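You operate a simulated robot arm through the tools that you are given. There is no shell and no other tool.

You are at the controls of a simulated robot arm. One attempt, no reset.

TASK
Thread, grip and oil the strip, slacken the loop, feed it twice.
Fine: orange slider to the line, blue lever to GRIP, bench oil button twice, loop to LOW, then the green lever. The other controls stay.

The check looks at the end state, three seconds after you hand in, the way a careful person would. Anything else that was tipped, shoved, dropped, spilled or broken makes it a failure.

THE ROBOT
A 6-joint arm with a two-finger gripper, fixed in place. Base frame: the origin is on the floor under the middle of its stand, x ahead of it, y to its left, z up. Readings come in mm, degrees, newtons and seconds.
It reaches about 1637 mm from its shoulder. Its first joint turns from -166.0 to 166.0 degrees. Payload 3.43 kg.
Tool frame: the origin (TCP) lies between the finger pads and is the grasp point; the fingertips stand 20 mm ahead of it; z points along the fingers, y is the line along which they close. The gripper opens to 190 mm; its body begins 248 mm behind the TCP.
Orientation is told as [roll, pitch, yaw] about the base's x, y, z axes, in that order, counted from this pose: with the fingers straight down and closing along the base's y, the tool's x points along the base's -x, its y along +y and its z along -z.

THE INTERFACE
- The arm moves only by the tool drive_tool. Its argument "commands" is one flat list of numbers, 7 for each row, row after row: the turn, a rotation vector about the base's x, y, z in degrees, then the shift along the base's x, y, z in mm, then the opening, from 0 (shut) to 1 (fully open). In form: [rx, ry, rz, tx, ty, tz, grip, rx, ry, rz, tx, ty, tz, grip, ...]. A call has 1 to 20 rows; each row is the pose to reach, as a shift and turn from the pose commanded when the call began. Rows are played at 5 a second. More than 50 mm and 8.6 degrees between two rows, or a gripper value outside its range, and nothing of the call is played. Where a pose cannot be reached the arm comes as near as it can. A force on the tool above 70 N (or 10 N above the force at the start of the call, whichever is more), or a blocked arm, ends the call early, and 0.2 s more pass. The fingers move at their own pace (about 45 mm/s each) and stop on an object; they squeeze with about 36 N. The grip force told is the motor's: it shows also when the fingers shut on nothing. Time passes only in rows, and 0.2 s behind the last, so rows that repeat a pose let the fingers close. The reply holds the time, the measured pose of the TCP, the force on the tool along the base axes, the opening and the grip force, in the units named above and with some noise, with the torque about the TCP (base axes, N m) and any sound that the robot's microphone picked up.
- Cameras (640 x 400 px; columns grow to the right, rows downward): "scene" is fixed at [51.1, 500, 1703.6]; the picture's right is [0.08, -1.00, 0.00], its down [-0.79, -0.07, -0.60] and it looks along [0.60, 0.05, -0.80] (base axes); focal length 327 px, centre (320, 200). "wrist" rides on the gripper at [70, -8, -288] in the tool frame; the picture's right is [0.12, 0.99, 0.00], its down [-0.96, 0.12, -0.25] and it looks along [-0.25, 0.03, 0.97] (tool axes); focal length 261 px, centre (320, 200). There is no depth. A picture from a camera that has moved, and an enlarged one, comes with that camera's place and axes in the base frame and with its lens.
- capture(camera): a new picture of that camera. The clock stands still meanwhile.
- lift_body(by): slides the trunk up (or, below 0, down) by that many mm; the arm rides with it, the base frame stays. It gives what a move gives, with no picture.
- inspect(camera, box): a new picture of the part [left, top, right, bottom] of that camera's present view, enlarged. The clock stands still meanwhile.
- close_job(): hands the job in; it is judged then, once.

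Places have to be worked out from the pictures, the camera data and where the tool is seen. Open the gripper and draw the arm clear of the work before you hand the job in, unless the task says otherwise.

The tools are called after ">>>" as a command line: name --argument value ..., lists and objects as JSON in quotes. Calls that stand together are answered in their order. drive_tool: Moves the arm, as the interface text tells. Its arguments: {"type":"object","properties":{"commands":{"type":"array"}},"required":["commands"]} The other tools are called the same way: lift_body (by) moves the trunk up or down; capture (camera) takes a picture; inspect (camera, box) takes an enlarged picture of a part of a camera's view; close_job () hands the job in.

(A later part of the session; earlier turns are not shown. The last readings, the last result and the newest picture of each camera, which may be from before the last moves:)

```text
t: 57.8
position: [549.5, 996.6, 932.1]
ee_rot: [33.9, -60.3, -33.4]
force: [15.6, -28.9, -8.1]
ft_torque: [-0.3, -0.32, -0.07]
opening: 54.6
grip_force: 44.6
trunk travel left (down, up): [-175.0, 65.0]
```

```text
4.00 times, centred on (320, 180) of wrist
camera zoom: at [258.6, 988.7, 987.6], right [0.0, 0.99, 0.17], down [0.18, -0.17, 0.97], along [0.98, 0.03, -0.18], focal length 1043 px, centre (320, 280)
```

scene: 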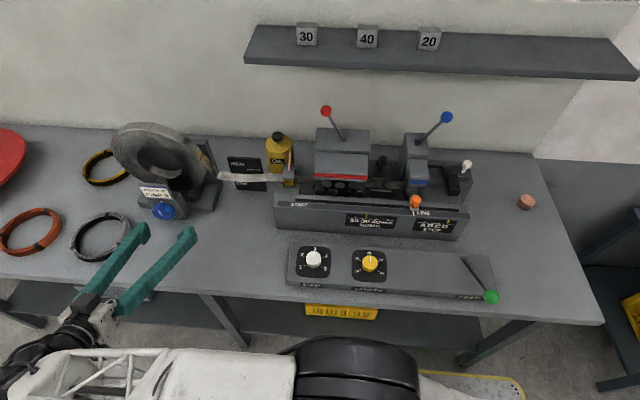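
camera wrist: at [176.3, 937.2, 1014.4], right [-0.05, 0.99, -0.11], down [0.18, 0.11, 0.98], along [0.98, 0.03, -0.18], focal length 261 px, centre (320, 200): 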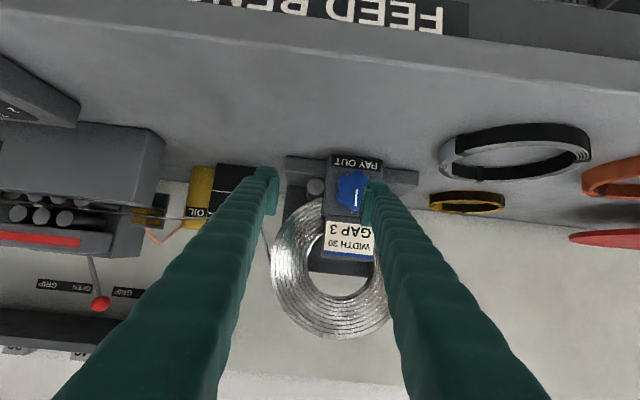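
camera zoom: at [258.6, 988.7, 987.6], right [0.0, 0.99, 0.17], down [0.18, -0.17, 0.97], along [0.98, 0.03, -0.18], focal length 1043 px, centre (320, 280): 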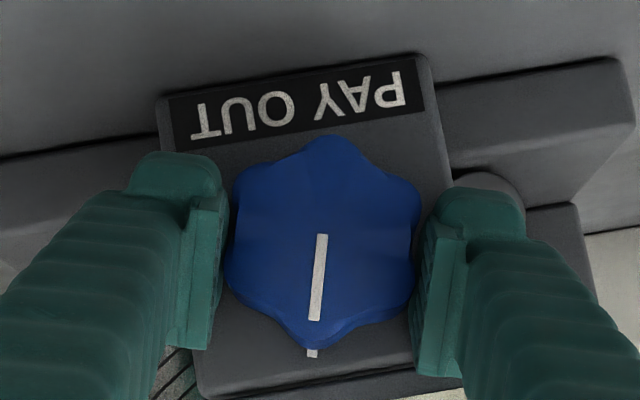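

The knob turned 16° with the gripper, and the loop change is hard to see yet. I'll take a closer look at the strip, turn another 24° while easing the sideways load, and compare.

>>> inspect --camera "scene" --box '[210, 145, 300, 195]'

>>> drive_tool --commands '[4, 0, -0.7, 0, -1.2, -0.2, 0.15, 8, 0, -1.4, 0, -1.8, -0.4, 0.15, 12, 0, -2.1, 0, -2.3, -0.6, 0.15, 16, 0, -2.8, 0, -2.8, -0.8, 0.15, 20, 0, -3.5, 0, -3.2, -1, 0.15, 24, 0, -4.2, 0, -3.5, -1.3, 0.15, 24, 0, -4.2, 0, -3.5, -1.3, 0.15]'

>>> inspect --camera "scene" --box '[210, 145, 300, 195]'

>>> inspect --camera "scene" --box '[120, 170, 220, 240]'

```text
7.11 times, centred on (255, 170) of scene
camera zoom: at [51.1, 500.0, 1703.6], right [0.08, -1.0, 0.0], down [-0.79, -0.07, -0.6], along [0.6, 0.05, -0.8], focal length 2326 px, centre (782, 413)
```

zoom: 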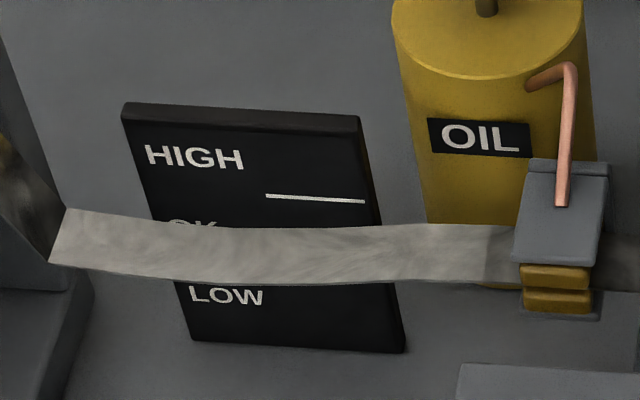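

```text
t: 59.4
position: [545.8, 994.0, 929.3]
ee_rot: [60.6, -42.6, -58.9]
force: [0.9, -42.6, -21.7]
ft_torque: [-0.46, 0.05, -0.02]
opening: 55.4
grip_force: 45.4
trunk travel left (down, up): [-175.0, 65.0]
```

```text
7.11 times, centred on (255, 170) of scene
camera zoom: at [51.1, 500.0, 1703.6], right [0.08, -1.0, 0.0], down [-0.79, -0.07, -0.6], along [0.6, 0.05, -0.8], focal length 2326 px, centre (782, 413)
```

zoom: 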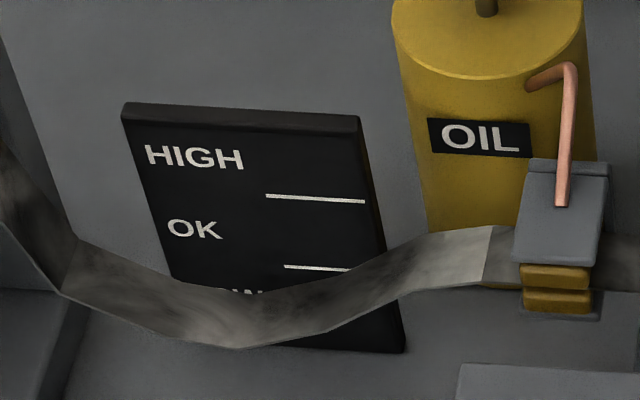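

```text
5.71 times, centred on (170, 205) of scene
camera zoom: at [51.1, 500.0, 1703.6], right [0.08, -1.0, 0.0], down [-0.79, -0.07, -0.6], along [0.6, 0.05, -0.8], focal length 1869 px, centre (1177, 171)
```

zoom: 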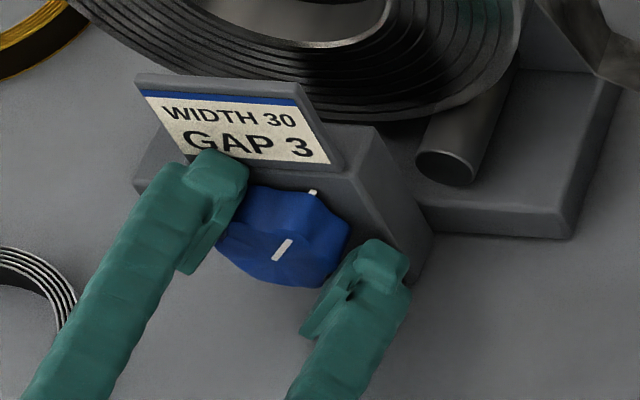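

Clockwise pays out, and the loop sags visibly now. I'll look through the wrist camera to read the loop level with less parallax.

>>> capture --camera "wrist"

>>> capture --camera "scene"

```text
taken
camera wrist: at [255.8, 984.8, 981.5], right [0.07, 0.83, 0.56], down [0.15, -0.56, 0.81], along [0.99, 0.03, -0.16], focal length 261 px, centre (320, 200)
```

wrist: 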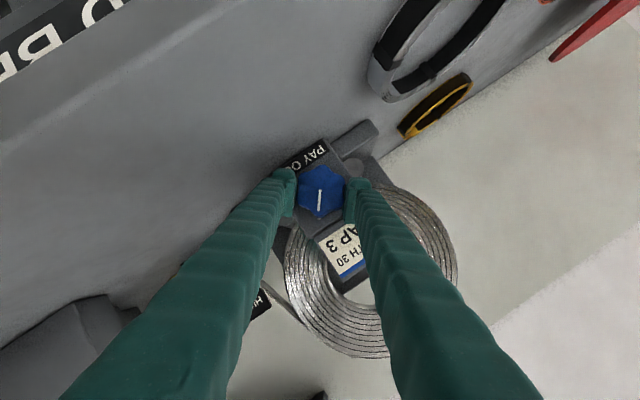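

```text
taken
```

scene: 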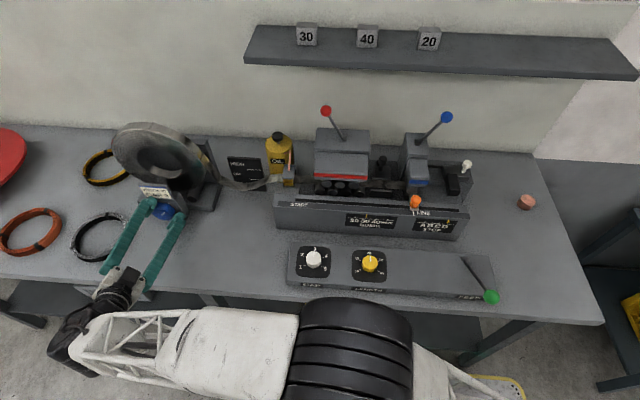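

From the geometry, the two gauge lines are zone boundaries at z≈960 and z≈914, and the LOW zone is centred near z≈891. The loop bottom is now at z≈933, which is OK, so more pay-out is needed. I'll turn 18° further while easing the side load.

>>> drive_tool --commands '[0, 0, 0, 0, -1.3, -1, 0.15, 4, 0, -0.7, 0, -1.8, -1.5, 0.15, 8, 0, -1.4, 0, -2.3, -2.1, 0.15, 12, 0, -2.1, 0, -2.8, -2.7, 0.15, 15, 0, -2.6, 0, -3.2, -3.2, 0.15, 18, 0, -3.1, 0, -3.5, -3.6, 0.15, 18, 0, -3.1, 0, -3.5, -3.6, 0.15]'

>>> inspect --camera "scene" --box '[200, 145, 300, 205]'

>>> inspect --camera "scene" --box '[90, 170, 220, 290]'

```text
t: 60.5
position: [546.7, 994.0, 927.7]
ee_rot: [65.1, -34.9, -64.0]
force: [-8.1, -19.9, -1.8]
ft_torque: [-0.19, -0.27, 0.3]
opening: 55.5
grip_force: 44.9
out of reach, approached as far as the arm can: row 4, 5
trunk travel left (down, up): [-175.0, 65.0]
stopped in row 5: the force on the tool passed its limit at 115 N (the readings are from after the stop); the commanded pose is now the measured one
```

```text
6.40 times, centred on (250, 175) of scene
camera zoom: at [51.1, 500.0, 1703.6], right [0.08, -1.0, 0.0], down [-0.79, -0.07, -0.6], along [0.6, 0.05, -0.8], focal length 2094 px, centre (768, 360)
```

zoom: 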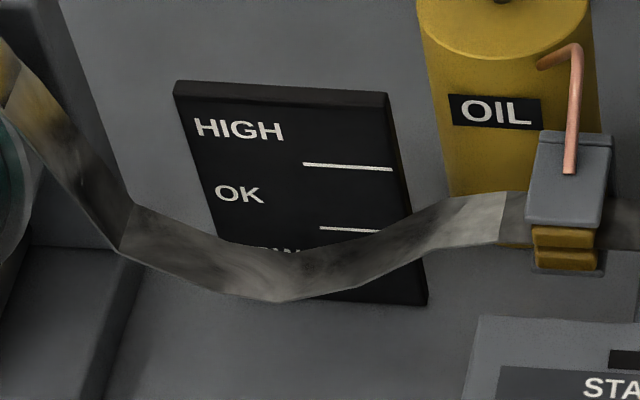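

```text
3.33 times, centred on (155, 230) of scene
camera zoom: at [51.1, 500.0, 1703.6], right [0.08, -1.0, 0.0], down [-0.79, -0.07, -0.6], along [0.6, 0.05, -0.8], focal length 1090 px, centre (870, 100)
```

zoom: 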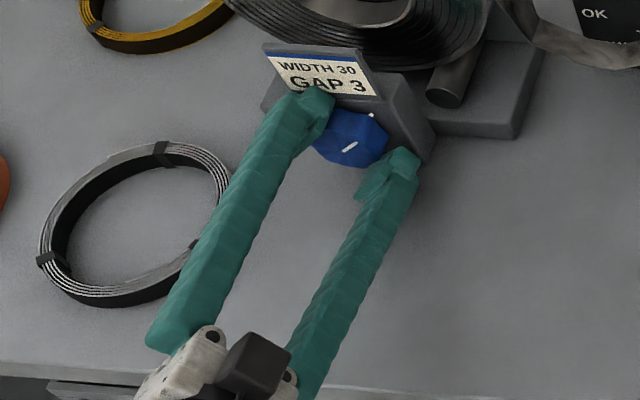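

The arm hit a wrist limit at about 45° of roll and the call stopped, but the knob and stand look fine. I'll open, back off 50 mm, roll back 60° to match the knob's six-fold symmetry, and prepare to regrip.

>>> drive_tool --commands '[0, 0, 0, 0, 0, 0, 0.42, 0, 0, 0, 0, 0, 0, 0.42, 0, 0, 0, 0, 0, 0, 0.42, 0, 0, 0, -15, -3, 5.5, 0.42, 0, 0, 0, -31, -6, 11.5, 0.42, 0, 0, 0, -46, -9, 17, 0.42, -7.4, 0, 1.3, -46, -6.4, 18, 0.42, -14.8, 0, 2.6, -45.5, -3.8, 19, 0.42, -22.2, 0, 3.9, -45.3, -1.2, 20, 0.42, -29.6, 0, 5.2, -45, 1.4, 21, 0.42, -37, 0, 6.5, -44.8, 4, 22, 0.42, -44.4, 0, 7.8, -44.6, 6.6, 23, 0.42, -51.8, 0, 9.1, -44.3, 9.2, 24, 0.42, -59.1, 0, 10.4, -44.1, 11.9, 24.6, 0.42, -59.1, 0, 10.4, -44.1, 11.9, 24.6, 0.42]'

>>> inspect --camera "wrist" --box '[250, 130, 390, 230]'

>>> inspect --camera "scene" --box '[200, 145, 300, 205]'

>>> capture --camera "wrist"

```text
t: 63.7
position: [502.5, 1009.4, 951.2]
ee_rot: [-24.2, -63.2, 22.7]
force: [-0.3, 0.1, -1.0]
ft_torque: [-0.02, -0.07, -0.03]
opening: 79.8
grip_force: 0.0
trunk travel left (down, up): [-175.0, 65.0]
```

```text
4.00 times, centred on (320, 180) of wrist
camera zoom: at [212.6, 1005.7, 1009.4], right [-0.06, 0.95, -0.29], down [0.17, 0.3, 0.94], along [0.98, 0.01, -0.19], focal length 1043 px, centre (320, 280)
```

zoom: 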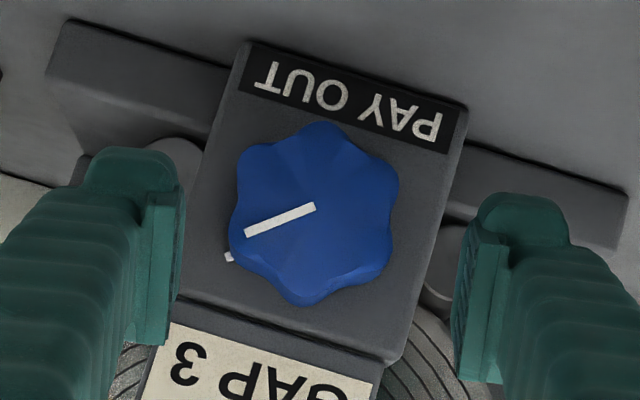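

```text
6.40 times, centred on (250, 175) of scene
camera zoom: at [51.1, 500.0, 1703.6], right [0.08, -1.0, 0.0], down [-0.79, -0.07, -0.6], along [0.6, 0.05, -0.8], focal length 2094 px, centre (768, 360)
```

zoom: 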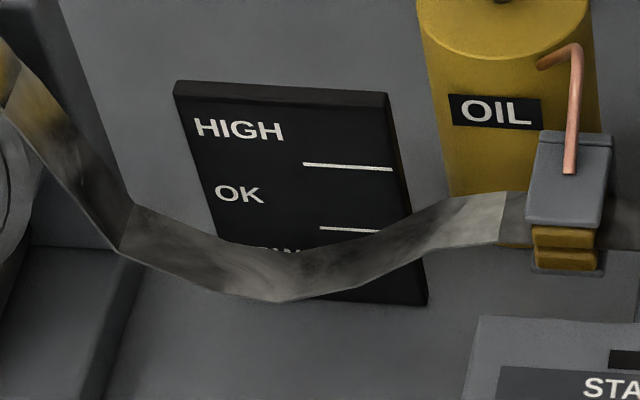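

```text
taken
camera wrist: at [212.6, 1005.7, 1009.4], right [-0.06, 0.95, -0.29], down [0.17, 0.3, 0.94], along [0.98, 0.01, -0.19], focal length 261 px, centre (320, 200)
```

wrist: 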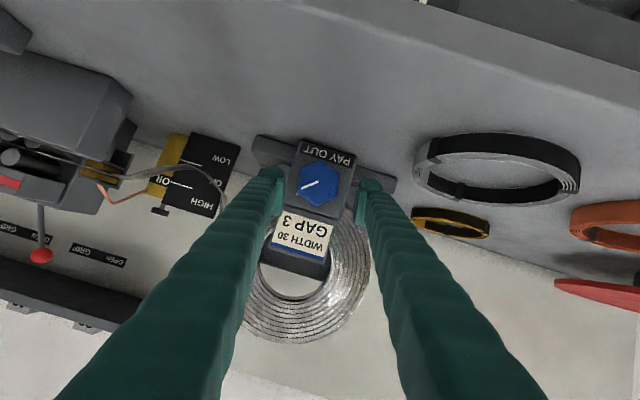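

Good, the knob holds at about 45-50° clockwise, and from this pose the wrist camera sees the gauge nearly side-on. I'll zoom in on the gauge.

>>> inspect --camera "wrist" --box '[80, 110, 260, 240]'

>>> inspect --camera "wrist" --box '[140, 125, 250, 225]'

```text
3.08 times, centred on (170, 175) of wrist
camera zoom: at [212.6, 1005.7, 1009.4], right [-0.06, 0.95, -0.29], down [0.17, 0.3, 0.94], along [0.98, 0.01, -0.19], focal length 802 px, centre (782, 277)
```

zoom: 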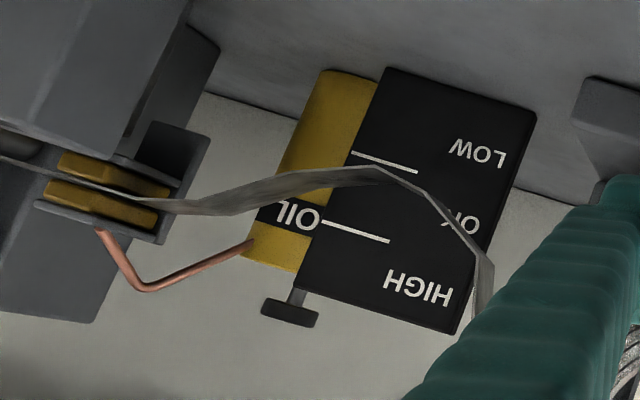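

```text
4.00 times, centred on (195, 175) of wrist
camera zoom: at [212.6, 1005.7, 1009.4], right [-0.06, 0.95, -0.29], down [0.17, 0.3, 0.94], along [0.98, 0.01, -0.19], focal length 1043 px, centre (820, 300)
```

zoom: 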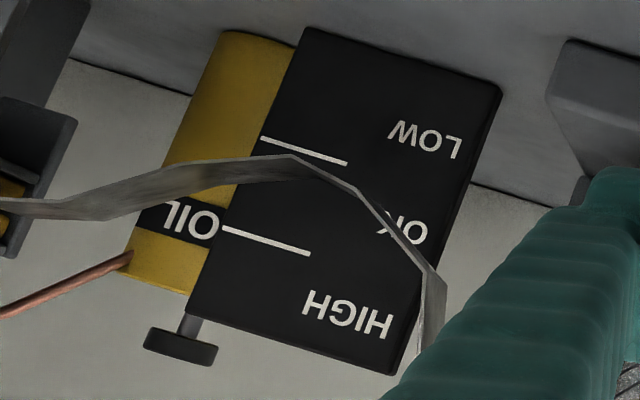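

The gauge confirms two boundary lines, and the loop bottom is still just in the OK zone near the lower line. The knob centre is at about (1000.9, 923.5) in y and z. I'll align with its flats, advance and regrip.

>>> drive_tool --commands '[3, 0, -0.5, 0, -3, 0, 0.42, 5.9, 0, -1, 0, -5.4, 0, 0.42, 5.9, 0, -1, 15, -6, -7, 0.42, 5.9, 0, -1, 30, -6.7, -14, 0.42, 5.9, 0, -1, 45.5, -7.4, -20.8, 0.42, 5.9, 0, -1, 45.5, -7.4, -20.8, 0.42]'

>>> inspect --camera "wrist" --box '[250, 130, 390, 230]'

```text
t: 65.1
position: [547.3, 1001.7, 930.1]
ee_rot: [-11.2, -64.9, 9.9]
force: [-0.1, -0.2, 0.5]
ft_torque: [-0.01, 0.01, 0.02]
opening: 80.0
grip_force: 0.0
trunk travel left (down, up): [-175.0, 65.0]
```

```text
4.00 times, centred on (320, 180) of wrist
camera zoom: at [257.8, 997.2, 989.5], right [-0.05, 0.98, -0.19], down [0.18, 0.19, 0.96], along [0.98, 0.01, -0.18], focal length 1043 px, centre (320, 280)
```

zoom: 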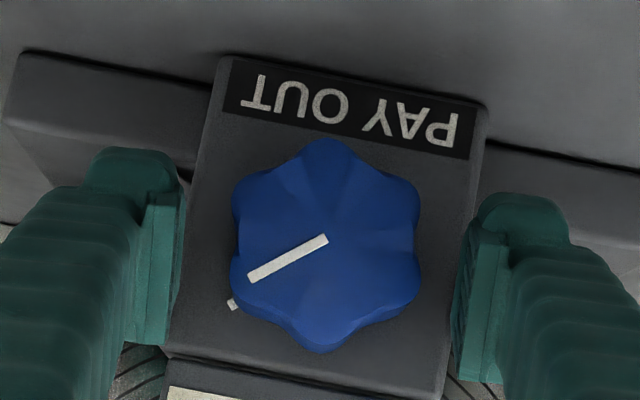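

The flats line up well with the pads, so I'll close on the knob.

>>> drive_tool --commands '[0, 0, 0, 0, 0, 0, 0.3, 0, 0, 0, 0, 0, 0, 0.15, 0, 0, 0, 0, 0, 0, 0.15, 0, 0, 0, 0, 0, 0, 0.15]'

```text
t: 66.1
position: [548.1, 1000.4, 932.5]
ee_rot: [-11.1, -64.9, 9.9]
force: [6.0, 13.7, 1.4]
ft_torque: [0.13, -0.06, 0.21]
opening: 53.9
grip_force: 45.1
trunk travel left (down, up): [-175.0, 65.0]
```

The knob is gripped at 53.9 mm. I'll turn clockwise 30° about its axis and then check the loop.

>>> drive_tool --commands '[4.9, 0, -0.9, 0, 0, 0, 0.15, 9.9, 0, -1.7, 0, -0.8, -0.1, 0.15, 14.8, 0, -2.6, 0, -1.4, -0.3, 0.15, 19.7, 0, -3.5, 0, -2, -0.5, 0.15, 24.6, 0, -4.3, 0, -2.6, -0.7, 0.15, 29.6, 0, -5.2, 0, -3.2, -1, 0.15, 29.6, 0, -5.2, 0, -3.2, -1, 0.15]'

>>> inspect --camera "scene" --box '[200, 145, 300, 205]'

>>> inspect --camera "scene" --box '[120, 170, 220, 240]'

```text
t: 67.7
position: [548.1, 996.3, 931.9]
ee_rot: [46.5, -54.3, -46.2]
force: [-8.3, 0.0, 4.3]
ft_torque: [0.03, 0.06, 0.28]
opening: 54.2
grip_force: 45.0
trunk travel left (down, up): [-175.0, 65.0]
```

```text
6.40 times, centred on (250, 175) of scene
camera zoom: at [51.1, 500.0, 1703.6], right [0.08, -1.0, 0.0], down [-0.79, -0.07, -0.6], along [0.6, 0.05, -0.8], focal length 2094 px, centre (768, 360)
```

zoom: 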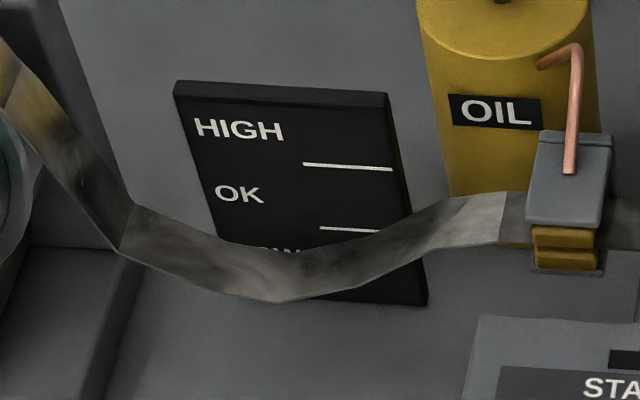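

```text
5.71 times, centred on (170, 205) of scene
camera zoom: at [51.1, 500.0, 1703.6], right [0.08, -1.0, 0.0], down [-0.79, -0.07, -0.6], along [0.6, 0.05, -0.8], focal length 1869 px, centre (1177, 171)
```

zoom: 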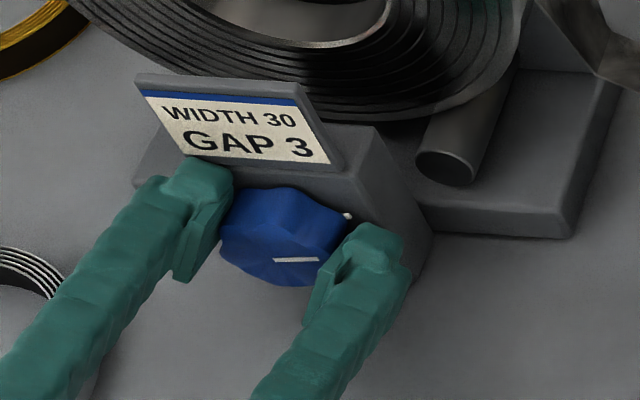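

The pointer is now at roughly 80° but the loop stayed at the same level, so it seems to move in steps. I'll turn another 20°, staying short of the wrist limit.

>>> drive_tool --commands '[4.9, 0, -0.9, 0, -0.7, -0.5, 0.15, 9.9, 0, -1.7, 0, -1.4, -1, 0.15, 14.8, 0, -2.6, 0, -2, -1.5, 0.15, 19.2, 0, -3.4, 0, -2.5, -2, 0.15, 19.2, 0, -3.4, 0, -2.5, -2, 0.15]'

>>> inspect --camera "scene" --box '[200, 145, 300, 205]'

>>> inspect --camera "scene" --box '[120, 170, 220, 240]'

```text
t: 68.9
position: [546.2, 995.1, 929.1]
ee_rot: [62.8, -38.6, -61.7]
force: [-38.4, -8.4, -1.0]
ft_torque: [0.08, -0.21, 0.47]
opening: 54.9
grip_force: 44.7
trunk travel left (down, up): [-175.0, 65.0]
```

```text
6.40 times, centred on (250, 175) of scene
camera zoom: at [51.1, 500.0, 1703.6], right [0.08, -1.0, 0.0], down [-0.79, -0.07, -0.6], along [0.6, 0.05, -0.8], focal length 2094 px, centre (768, 360)
```

zoom: 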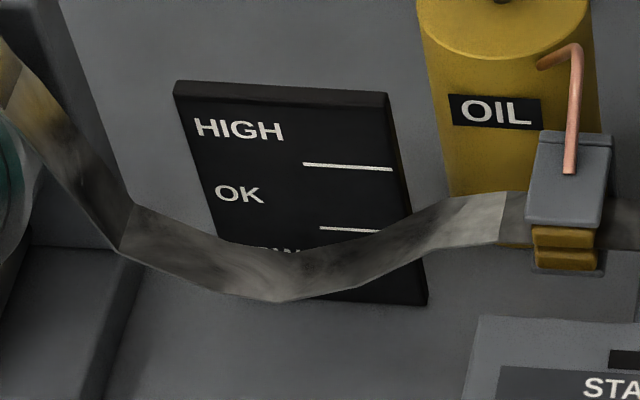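

```text
5.71 times, centred on (170, 205) of scene
camera zoom: at [51.1, 500.0, 1703.6], right [0.08, -1.0, 0.0], down [-0.79, -0.07, -0.6], along [0.6, 0.05, -0.8], focal length 1869 px, centre (1177, 171)
```

zoom: 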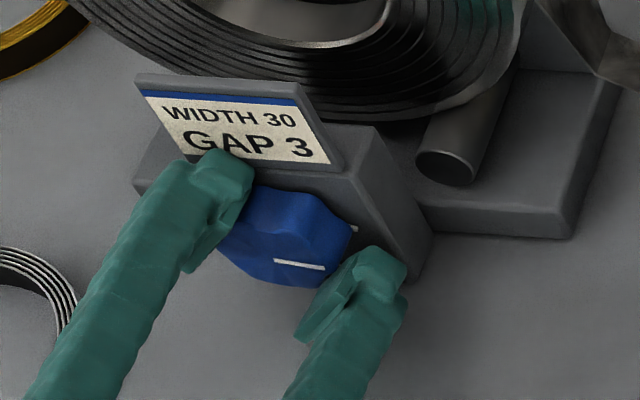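

The knob is at about 100° now, yet the loop picture is identical to the original OK shape, so the levels are discrete and LOW lies further on. I'll release, back off, roll back 60° and regrip to keep turning.

>>> drive_tool --commands '[0, 0, 0, 0, 0, 0, 0.42, 0, 0, 0, 0, 0, 0, 0.42, 0, 0, 0, 0, 0, 0, 0.42, 0, 0, 0, -15, -3, 6, 0.42, 0, 0, 0, -31, -6, 12, 0.42, 0, 0, 0, -46, -8.5, 17.9, 0.42, -7.4, 0, 1.3, -46, -6, 18.3, 0.42, -14.8, 0, 2.6, -46, -3.4, 18.8, 0.42, -22.2, 0, 3.9, -45.7, -0.8, 19.3, 0.42, -29.6, 0, 5.2, -45.5, 1.8, 19.7, 0.42, -37, 0, 6.5, -45.3, 4.4, 20.1, 0.42, -44.4, 0, 7.8, -45, 7, 20.5, 0.42, -51.8, 0, 9.1, -44.9, 9.6, 21, 0.42, -59.1, 0, 10.4, -44.7, 12.1, 21.4, 0.42, -59.1, 0, 10.4, -44.7, 12.1, 21.4, 0.42]'

>>> inspect --camera "wrist" --box '[250, 130, 390, 230]'

>>> inspect --camera "wrist" --box '[80, 110, 260, 240]'

>>> inspect --camera "scene" --box '[120, 120, 300, 240]'

```text
t: 72.1
position: [503.7, 1007.4, 950.6]
ee_rot: [-32.7, -61.2, 30.9]
force: [0.6, 0.3, -0.2]
ft_torque: [0.01, -0.02, -0.01]
opening: 79.5
grip_force: 0.0
trunk travel left (down, up): [-175.0, 65.0]
```

```text
4.00 times, centred on (320, 180) of wrist
camera zoom: at [214.4, 1004.6, 1007.9], right [-0.08, 0.93, -0.36], down [0.17, 0.37, 0.91], along [0.98, 0.01, -0.19], focal length 1043 px, centre (320, 280)
```

zoom: 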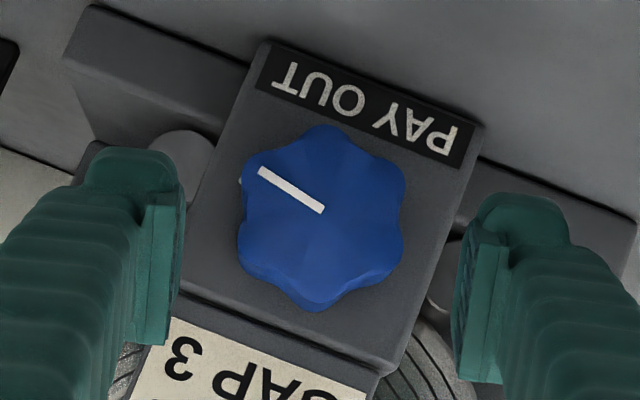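

```text
3.08 times, centred on (170, 175) of wrist
camera zoom: at [214.4, 1004.6, 1007.9], right [-0.08, 0.93, -0.36], down [0.17, 0.37, 0.91], along [0.98, 0.01, -0.19], focal length 802 px, centre (782, 277)
```

zoom: 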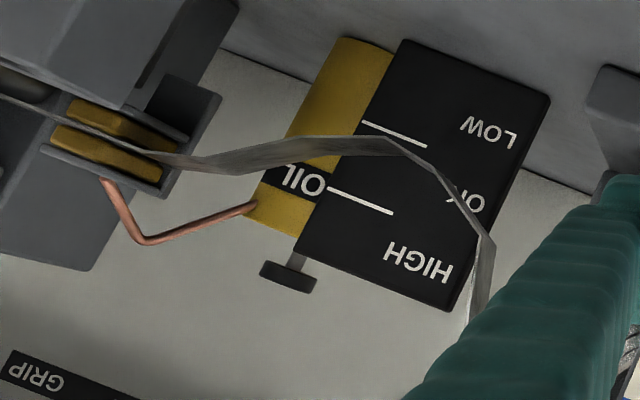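

```text
3.33 times, centred on (210, 180) of scene
camera zoom: at [51.1, 500.0, 1703.6], right [0.08, -1.0, 0.0], down [-0.79, -0.07, -0.6], along [0.6, 0.05, -0.8], focal length 1090 px, centre (687, 267)
```

zoom: 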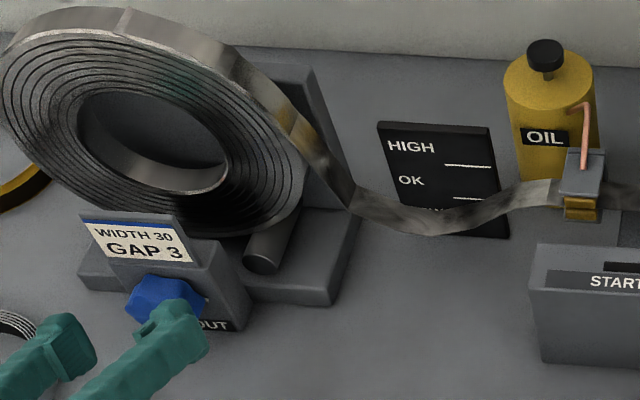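

The pointer is at about 100° and the loop is still in OK. I'll advance and regrip.

>>> drive_tool --commands '[0, 0, 0, 15, -1.5, -7, 0.42, 0, 0, 0, 30, -3, -14, 0.42, 0, 0, 0, 43.5, -4.3, -20.5, 0.42, 0, 0, 0, 43.5, -4.3, -20.5, 0.42, 0, 0, 0, 43.5, -4.3, -20.5, 0.25, 0, 0, 0, 43.5, -4.3, -20.5, 0.15, 0, 0, 0, 43.5, -4.3, -20.5, 0.15, 0, 0, 0, 43.5, -4.3, -20.5, 0.15]'

>>> inspect --camera "wrist" --box '[250, 130, 390, 230]'

```text
t: 73.9
position: [547.8, 1001.2, 929.1]
ee_rot: [-32.5, -61.1, 30.7]
force: [1.6, -0.2, -0.6]
ft_torque: [0.0, -0.01, 0.05]
opening: 54.7
grip_force: 45.2
trunk travel left (down, up): [-175.0, 65.0]
```

```text
4.00 times, centred on (320, 180) of wrist
camera zoom: at [257.4, 1000.2, 987.7], right [-0.08, 0.93, -0.36], down [0.17, 0.37, 0.91], along [0.98, 0.01, -0.19], focal length 1043 px, centre (320, 280)
```

zoom: 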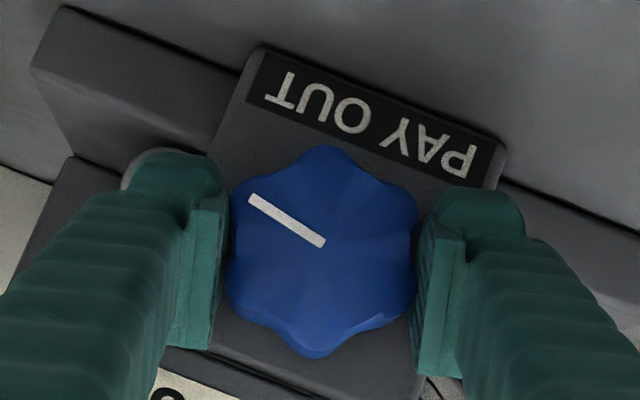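

The knob is regripped with almost no side force. I'll turn clockwise 20° and check the loop.

>>> drive_tool --commands '[4.9, 0, -0.9, 0, -0.6, 0.1, 0.15, 9.9, 0, -1.7, 0, -1.1, 0.2, 0.15, 14.8, 0, -2.6, 0, -1.7, 0.2, 0.15, 19.7, 0, -3.5, 0, -2.2, 0.1, 0.15, 19.7, 0, -3.5, 0, -2.2, 0.1, 0.15]'

>>> inspect --camera "scene" --box '[120, 120, 300, 240]'

```text
t: 75.1
position: [546.3, 999.8, 929.4]
ee_rot: [11.1, -64.7, -12.1]
force: [-6.4, -3.8, 5.0]
ft_torque: [-0.02, -0.02, -0.04]
opening: 54.6
grip_force: 45.1
trunk travel left (down, up): [-175.0, 65.0]
```

```text
3.33 times, centred on (210, 180) of scene
camera zoom: at [51.1, 500.0, 1703.6], right [0.08, -1.0, 0.0], down [-0.79, -0.07, -0.6], along [0.6, 0.05, -0.8], focal length 1090 px, centre (687, 267)
```

zoom: 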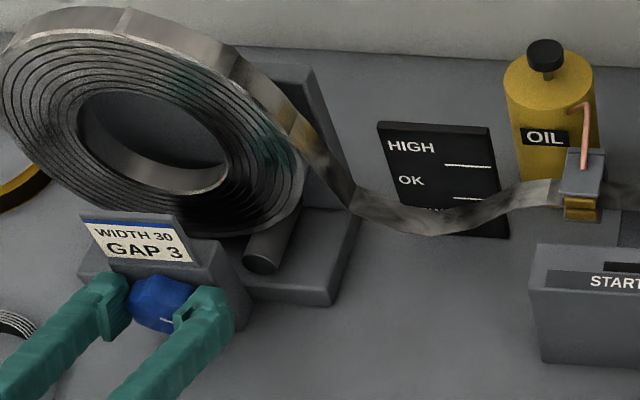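

Still at the OK level with the knob at about 120°. I'll turn another 18°.

>>> drive_tool --commands '[4.9, 0, -0.9, 0, -0.6, 0, 0.15, 9.9, 0, -1.7, 0, -1.2, -0.1, 0.15, 14.8, 0, -2.6, 0, -1.8, -0.3, 0.15, 17.7, 0, -3.1, 0, -2.2, -0.5, 0.15, 17.7, 0, -3.1, 0, -2.2, -0.5, 0.15]'

>>> inspect --camera "scene" --box '[120, 120, 300, 240]'

```text
t: 76.3
position: [548.0, 997.4, 929.5]
ee_rot: [43.1, -56.2, -43.3]
force: [7.2, 8.4, 2.0]
ft_torque: [0.03, -0.37, 0.44]
opening: 54.9
grip_force: 45.1
trunk travel left (down, up): [-175.0, 65.0]
```

```text
3.33 times, centred on (210, 180) of scene
camera zoom: at [51.1, 500.0, 1703.6], right [0.08, -1.0, 0.0], down [-0.79, -0.07, -0.6], along [0.6, 0.05, -0.8], focal length 1090 px, centre (687, 267)
```

zoom: 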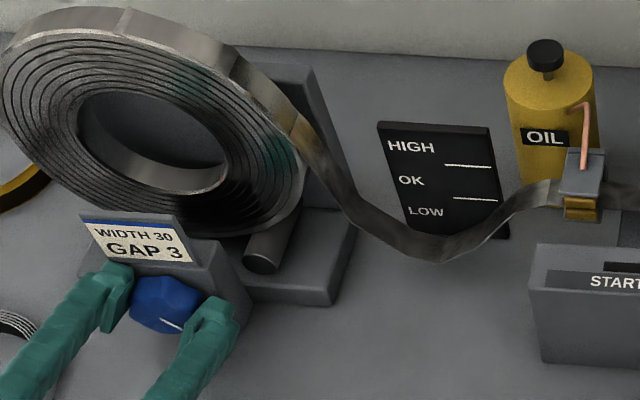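

The loop has dropped to the LOW zone, with the OK and LOW labels now uncovered and the strip bottom below the lower line. I'll add about 10° of margin so it sits securely in LOW.

>>> drive_tool --commands '[4.9, 0, -0.9, 0, -0.4, -0.3, 0.15, 9.9, 0, -1.7, 0, -0.9, -0.6, 0.15, 9.9, 0, -1.7, 0, -0.9, -0.6, 0.15]'

>>> inspect --camera "scene" --box '[120, 120, 300, 240]'

```text
t: 77.1
position: [547.1, 997.0, 928.8]
ee_rot: [54.1, -48.8, -53.5]
force: [4.3, 2.6, 3.4]
ft_torque: [0.07, -0.24, 0.14]
opening: 55.1
grip_force: 44.9
trunk travel left (down, up): [-175.0, 65.0]
```

```text
3.33 times, centred on (210, 180) of scene
camera zoom: at [51.1, 500.0, 1703.6], right [0.08, -1.0, 0.0], down [-0.79, -0.07, -0.6], along [0.6, 0.05, -0.8], focal length 1090 px, centre (687, 267)
```

zoom: 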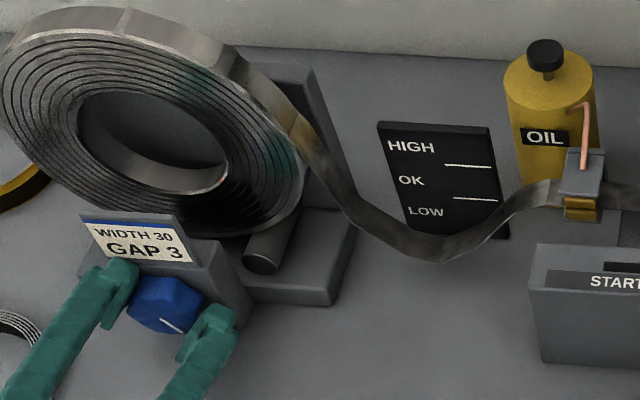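

The level is steady in LOW. I'll release, back straight out, roll back to neutral and check from the side.

>>> drive_tool --commands '[0, 0, 0, 0, 0, 0, 0.42, 0, 0, 0, 0, 0, 0, 0.42, 0, 0, 0, 0, 0, 0, 0.42, 0, 0, 0, -18, -2.6, 7.5, 0.42, 0, 0, 0, -36, -5.2, 15, 0.42, 0, 0, 0, -55, -8, 23, 0.42, -7.9, 0, 1.4, -62, -8, 28, 0.42, -15.8, 0, 2.8, -70, -8, 34, 0.42, -23.6, 0, 4.2, -78, -8, 40, 0.42, -31.5, 0, 5.6, -85, -8, 45, 0.42, -31.5, 0, 5.6, -85, -8, 45, 0.42]'

>>> capture --camera "wrist"

>>> inspect --camera "scene" --box '[120, 120, 300, 240]'

```text
t: 79.5
position: [461.6, 988.9, 973.2]
ee_rot: [1.7, -65.1, -2.6]
force: [-0.1, -0.4, -0.5]
ft_torque: [0.03, 0.01, -0.03]
opening: 79.7
grip_force: 0.1
trunk travel left (down, up): [-175.0, 65.0]
```

```text
taken
camera wrist: at [171.8, 985.9, 1030.9], right [-0.03, 0.99, -0.1], down [0.18, 0.1, 0.98], along [0.98, 0.01, -0.18], focal length 261 px, centre (320, 200)
```

wrist: 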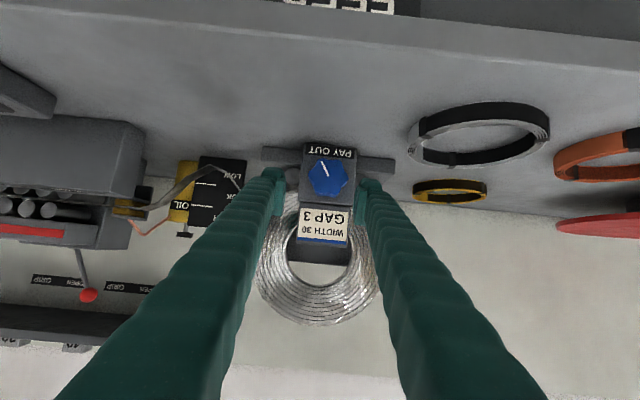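

```text
3.33 times, centred on (210, 180) of scene
camera zoom: at [51.1, 500.0, 1703.6], right [0.08, -1.0, 0.0], down [-0.79, -0.07, -0.6], along [0.6, 0.05, -0.8], focal length 1090 px, centre (687, 267)
```

zoom: 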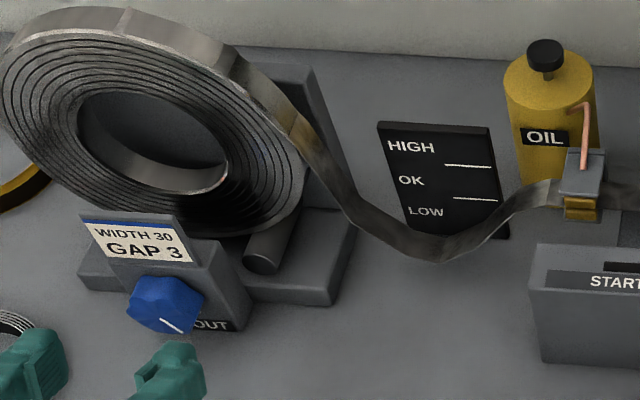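

>>> inspect --camera "wrist" --box '[120, 130, 260, 230]'

>>> inspect --camera "scene" --box '[430, 230, 520, 310]'

```text
4.00 times, centred on (190, 180) of wrist
camera zoom: at [171.8, 985.9, 1030.9], right [-0.03, 0.99, -0.1], down [0.18, 0.1, 0.98], along [0.98, 0.01, -0.18], focal length 1043 px, centre (840, 280)
```

zoom: 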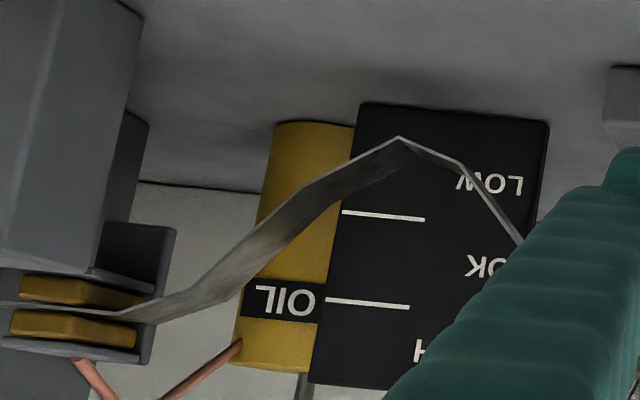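

```text
5.00 times, centred on (475, 270) of scene
camera zoom: at [51.1, 500.0, 1703.6], right [0.08, -1.0, 0.0], down [-0.79, -0.07, -0.6], along [0.6, 0.05, -0.8], focal length 1636 px, centre (-455, -150)
```

zoom: 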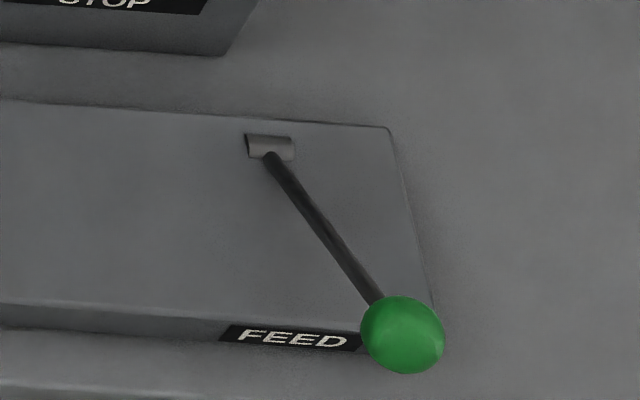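

The wrist view confirms the loop sits in the LOW zone. Now the green lever: its axle lies along y with its pivot near (478, 147, 916), and the ball is at about (348, 140, 991). I'll raise, level out the tool, and travel back over toward it at safe height.

>>> drive_tool --commands '[0, 5, 0, -2, -12, 24, 0.42, 0, 10, 0, -4, -24, 48, 0.42, 0, 15, 0, -6, -36, 72, 0.42, 0, 20, 0, -8, -50, 96, 0.42, 0, 25, 0, -10, -64, 120, 0.42, 0, 30, 0, -10, -80, 144, 0.42, 0, 35, 0, -10, -96, 168, 0.42, 0, 40, 0, -10, -115, 190, 0.42, 0, 41, 0, -10, -158, 200, 0.42, 0, 42, 0, -10, -203, 200, 0.42, 0, 43, 0, -10, -248, 200, 0.42, 0, 44, 0, -10, -293, 200, 0.42, 0, 45, 0, -10, -338, 200, 0.42, 0, 46, 0, -10, -383, 200, 0.42, 0, 47, 0, -10, -428, 200, 0.42, 0, 48, 0, -10, -473, 200, 0.42, 0, 49, 0, -10, -518, 200, 0.42, 0, 50, 0, -10, -563, 200, 0.42, 0, 50, 0, -10, -608, 200, 0.42, 0, 50, 0, -10, -650, 200, 0.42]'

>>> capture --camera "scene"

>>> capture --camera "wrist"

```text
t: 83.7
position: [451.8, 338.3, 1173.2]
ee_rot: [-0.2, -15.1, -1.2]
force: [0.6, 1.6, 0.2]
ft_torque: [-0.19, 0.05, -0.05]
opening: 80.1
grip_force: 0.1
trunk travel left (down, up): [-175.0, 65.0]
```

```text
taken
```

scene: 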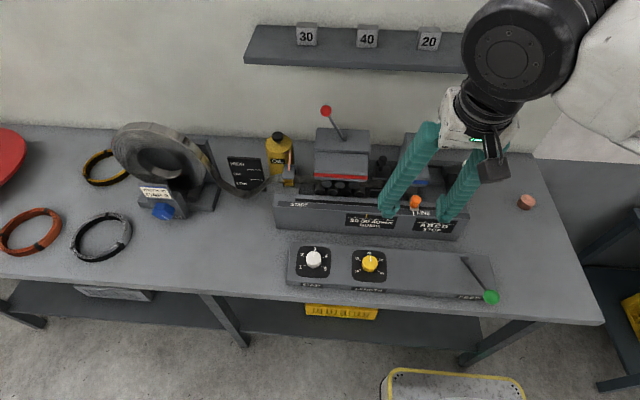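

```text
taken
camera wrist: at [309.1, 334.0, 1432.3], right [-0.09, 1.0, -0.04], down [0.87, 0.1, 0.49], along [0.49, 0.01, -0.87], focal length 261 px, centre (320, 200)
```

wrist: 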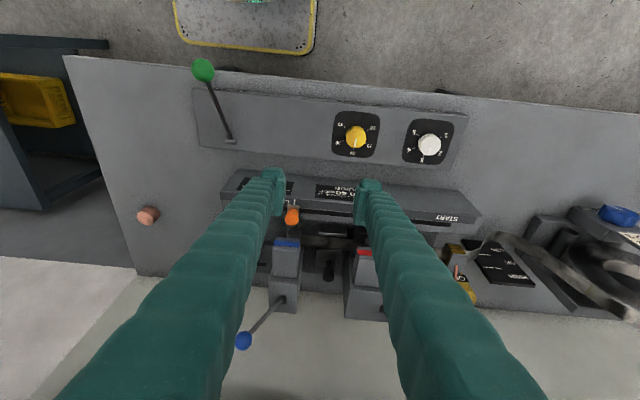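

The ball refines to about (348, 138.5, 991). I'll move to a hover about 85 mm above it with a near-vertical tool.

>>> drive_tool --commands '[0, 1, 0, -10, -38, -10, 0.42, 0, 2, 0, -25, -76, -20, 0.42, 0, 3, 0, -42, -114, -32, 0.42, 0, 4, 0, -62, -150, -46, 0.42, 0, 5, 0, -84, -180, -65, 0.42, 0, 5, 0, -105, -200, -93, 0.42, 0, 5, 0, -105, -200, -93, 0.42]'

>>> capture --camera "wrist"

>>> inspect --camera "scene" --box '[420, 210, 580, 330]'

```text
t: 85.3
position: [346.7, 137.2, 1081.3]
ee_rot: [-0.4, -10.2, -1.1]
force: [1.0, 0.6, -0.1]
ft_torque: [0.0, -0.05, 0.0]
opening: 80.2
grip_force: 0.1
trunk travel left (down, up): [-175.0, 65.0]
```

```text
taken
camera wrist: at [228.3, 133.6, 1353.7], right [-0.09, 1.0, -0.03], down [0.91, 0.1, 0.41], along [0.41, 0.01, -0.91], focal length 261 px, centre (320, 200)
```

wrist: 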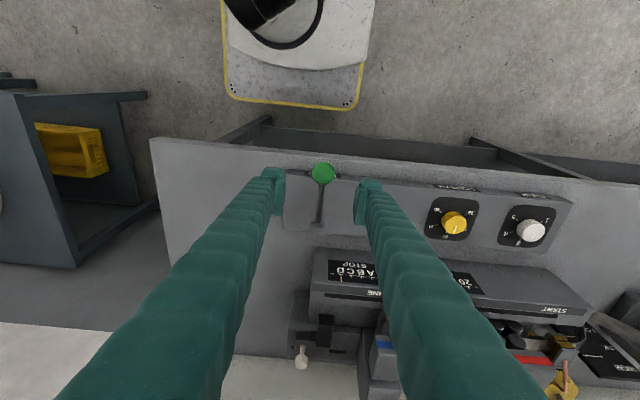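

```text
3.33 times, centred on (500, 270) of scene
camera zoom: at [51.1, 500.0, 1703.6], right [0.08, -1.0, 0.0], down [-0.79, -0.07, -0.6], along [0.6, 0.05, -0.8], focal length 1090 px, centre (-280, -33)
```

zoom: 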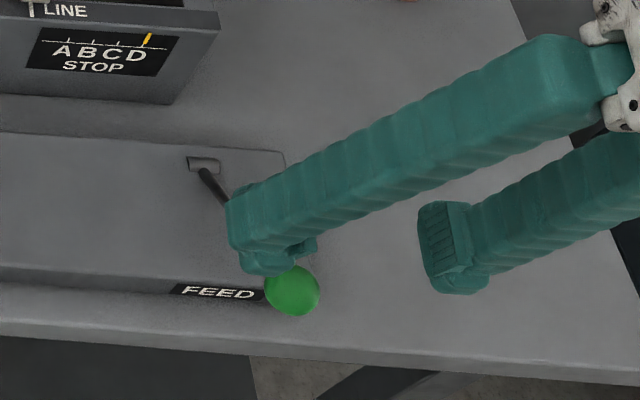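

The ball is centred between the fingers. I'll descend around it and close.

>>> drive_tool --commands '[0, 0, 0, 0, 0, -28, 0.42, 0, 0, 0, 0, 0, -56, 0.42, 0, 0, 0, 0, 0, -82, 0.42, 0, 0, 0, 0, 0, -82, 0.42]'

>>> inspect --camera "wrist" --box '[250, 120, 390, 220]'

>>> inspect --camera "scene" --box '[430, 240, 550, 330]'

```text
t: 86.3
position: [349.1, 137.9, 998.1]
ee_rot: [-0.4, -10.2, -1.2]
force: [0.2, -0.4, -0.6]
ft_torque: [0.0, 0.02, 0.03]
opening: 79.9
grip_force: 0.0
trunk travel left (down, up): [-175.0, 65.0]
```

```text
4.00 times, centred on (320, 170) of wrist
camera zoom: at [228.6, 134.0, 1270.1], right [-0.09, 1.0, -0.03], down [0.91, 0.1, 0.41], along [0.41, 0.01, -0.91], focal length 1043 px, centre (320, 320)
```

zoom: 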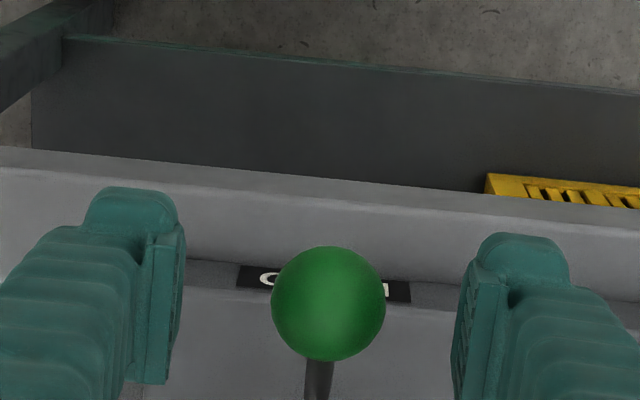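

```text
4.44 times, centred on (490, 285) of scene
camera zoom: at [51.1, 500.0, 1703.6], right [0.08, -1.0, 0.0], down [-0.79, -0.07, -0.6], along [0.6, 0.05, -0.8], focal length 1454 px, centre (-436, -178)
```

zoom: 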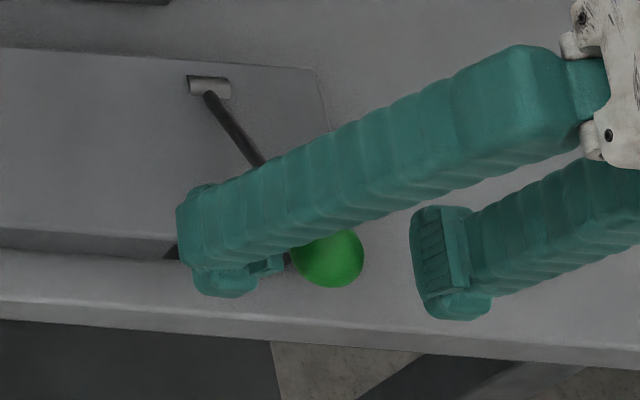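

The ball is well centred between the pads, so I'll close on it.

>>> drive_tool --commands '[0, 0, 0, -0.5, 0.8, 0, 0.3, 0, 0, 0, -0.5, 0.8, 0, 0.1, 0, 0, 0, -0.5, 0.8, 0, 0.1, 0, 0, 0, -0.5, 0.8, 0, 0.1, 0, 0, 0, -0.5, 0.8, 0, 0.1]'

```text
t: 87.5
position: [348.0, 140.0, 999.7]
ee_rot: [-0.3, -10.2, -1.2]
force: [-0.2, 20.2, -2.2]
ft_torque: [0.22, 0.07, 0.05]
opening: 32.6
grip_force: 45.4
trunk travel left (down, up): [-175.0, 65.0]
```

The ball is gripped. I'll test the direction with a small downward movement along the arc and read the force.

>>> drive_tool --commands '[0, 0, 0, -1.2, 1, -2.3, 0.1, 0, 0, 0, -2.5, 1, -4.6, 0.1, 0, 0, 0, -4.9, 1, -9.2, 0.1, 0, 0, 0, -4.9, 1, -9.2, 0.1]'

>>> inspect --camera "scene" --box '[430, 220, 530, 310]'

```text
t: 88.5
position: [342.4, 140.5, 989.4]
ee_rot: [-0.4, -10.2, -1.2]
force: [-4.1, 10.8, 11.0]
ft_torque: [0.1, -0.94, -0.02]
opening: 32.4
grip_force: 45.3
trunk travel left (down, up): [-175.0, 65.0]
```

```text
4.44 times, centred on (480, 265) of scene
camera zoom: at [51.1, 500.0, 1703.6], right [0.08, -1.0, 0.0], down [-0.79, -0.07, -0.6], along [0.6, 0.05, -0.8], focal length 1454 px, centre (-391, -89)
```

zoom: 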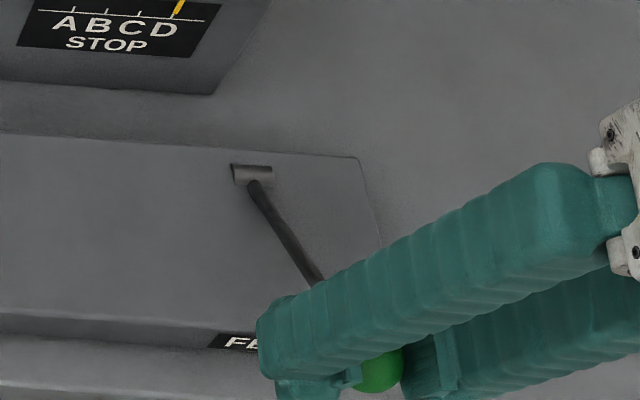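

The lever moves down with a light spring force (~11 N), so down is the feed stroke. I'll continue along the arc in steps.

>>> drive_tool --commands '[0, 0, 0, -2.6, 0.3, -6, 0.1, 0, 0, 0, -5, 0.5, -12, 0.1, 0, 0, 0, -7.2, 0.5, -18, 0.1, 0, 0, 0, -9.4, 0.5, -24.5, 0.1, 0, 0, 0, -9.4, 0.5, -24.5, 0.1]'

>>> inspect --camera "wrist" --box '[250, 120, 390, 220]'

>>> inspect --camera "scene" --box '[430, 220, 530, 310]'

```text
t: 89.7
position: [333.9, 140.6, 964.5]
ee_rot: [-0.4, -10.2, -1.3]
force: [3.2, 0.9, 3.7]
ft_torque: [-0.03, -0.72, -0.05]
opening: 31.6
grip_force: 44.9
trunk travel left (down, up): [-175.0, 65.0]
```

```text
4.00 times, centred on (320, 170) of wrist
camera zoom: at [212.9, 136.5, 1236.6], right [-0.09, 1.0, -0.03], down [0.91, 0.1, 0.41], along [0.41, 0.01, -0.91], focal length 1043 px, centre (320, 320)
```

zoom: 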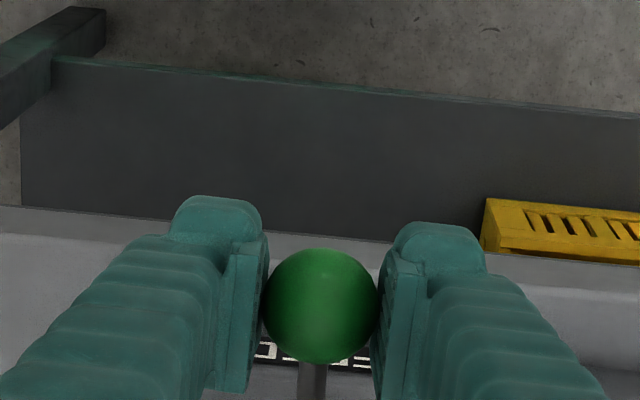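

```text
4.44 times, centred on (480, 265) of scene
camera zoom: at [51.1, 500.0, 1703.6], right [0.08, -1.0, 0.0], down [-0.79, -0.07, -0.6], along [0.6, 0.05, -0.8], focal length 1454 px, centre (-391, -89)
```

zoom: 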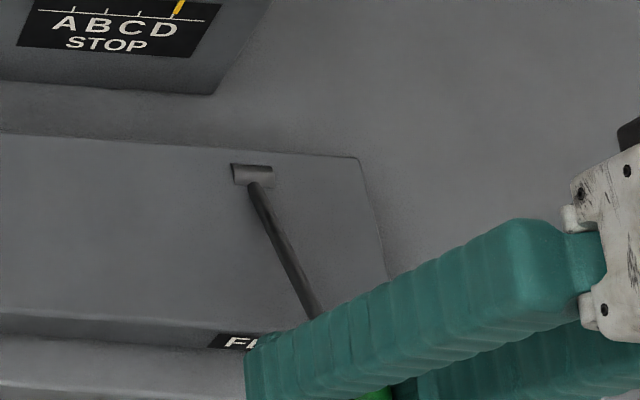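

The grip holds and the lever follows the arc smoothly. I'll continue down another 10°.

>>> drive_tool --commands '[0, 0, 0, -1.5, 0, -6.4, 0.1, 0, 0, 0, -2.9, 0, -12.8, 0.1, 0, 0, 0, -4, 0, -19.2, 0.1, 0, 0, 0, -5, 0, -25.6, 0.1, 0, 0, 0, -5, 0, -25.6, 0.1]'

>>> inspect --camera "wrist" --box '[250, 120, 390, 220]'

>>> capture --camera "scene"

```text
t: 90.9
position: [325.9, 140.4, 939.8]
ee_rot: [-0.4, -10.2, -1.2]
force: [-17.5, 3.6, 11.3]
ft_torque: [0.02, -0.77, 0.05]
opening: 29.8
grip_force: 45.3
trunk travel left (down, up): [-175.0, 65.0]
```

```text
4.00 times, centred on (320, 170) of wrist
camera zoom: at [207.0, 136.1, 1211.0], right [-0.1, 1.0, -0.03], down [0.91, 0.1, 0.41], along [0.41, 0.01, -0.91], focal length 1043 px, centre (320, 320)
```

zoom: 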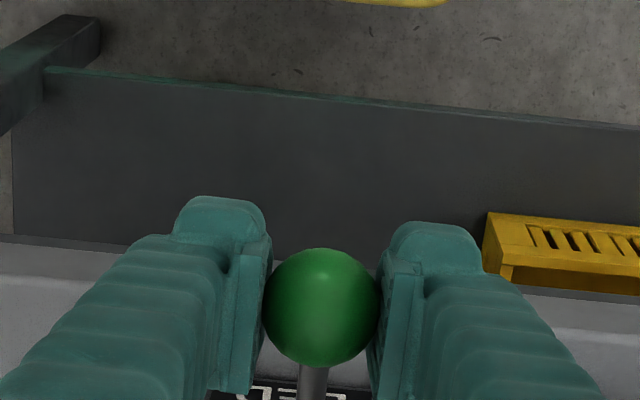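

```text
taken
```

scene: 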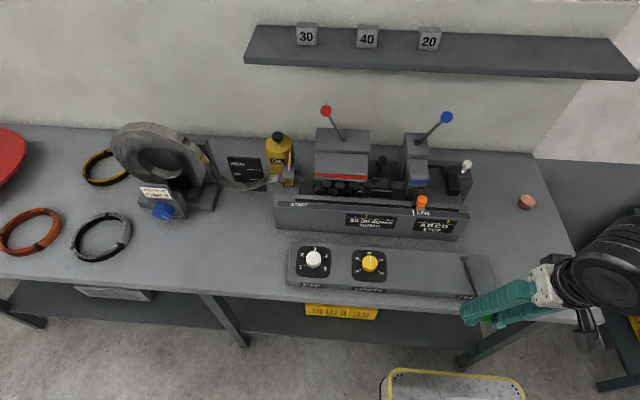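

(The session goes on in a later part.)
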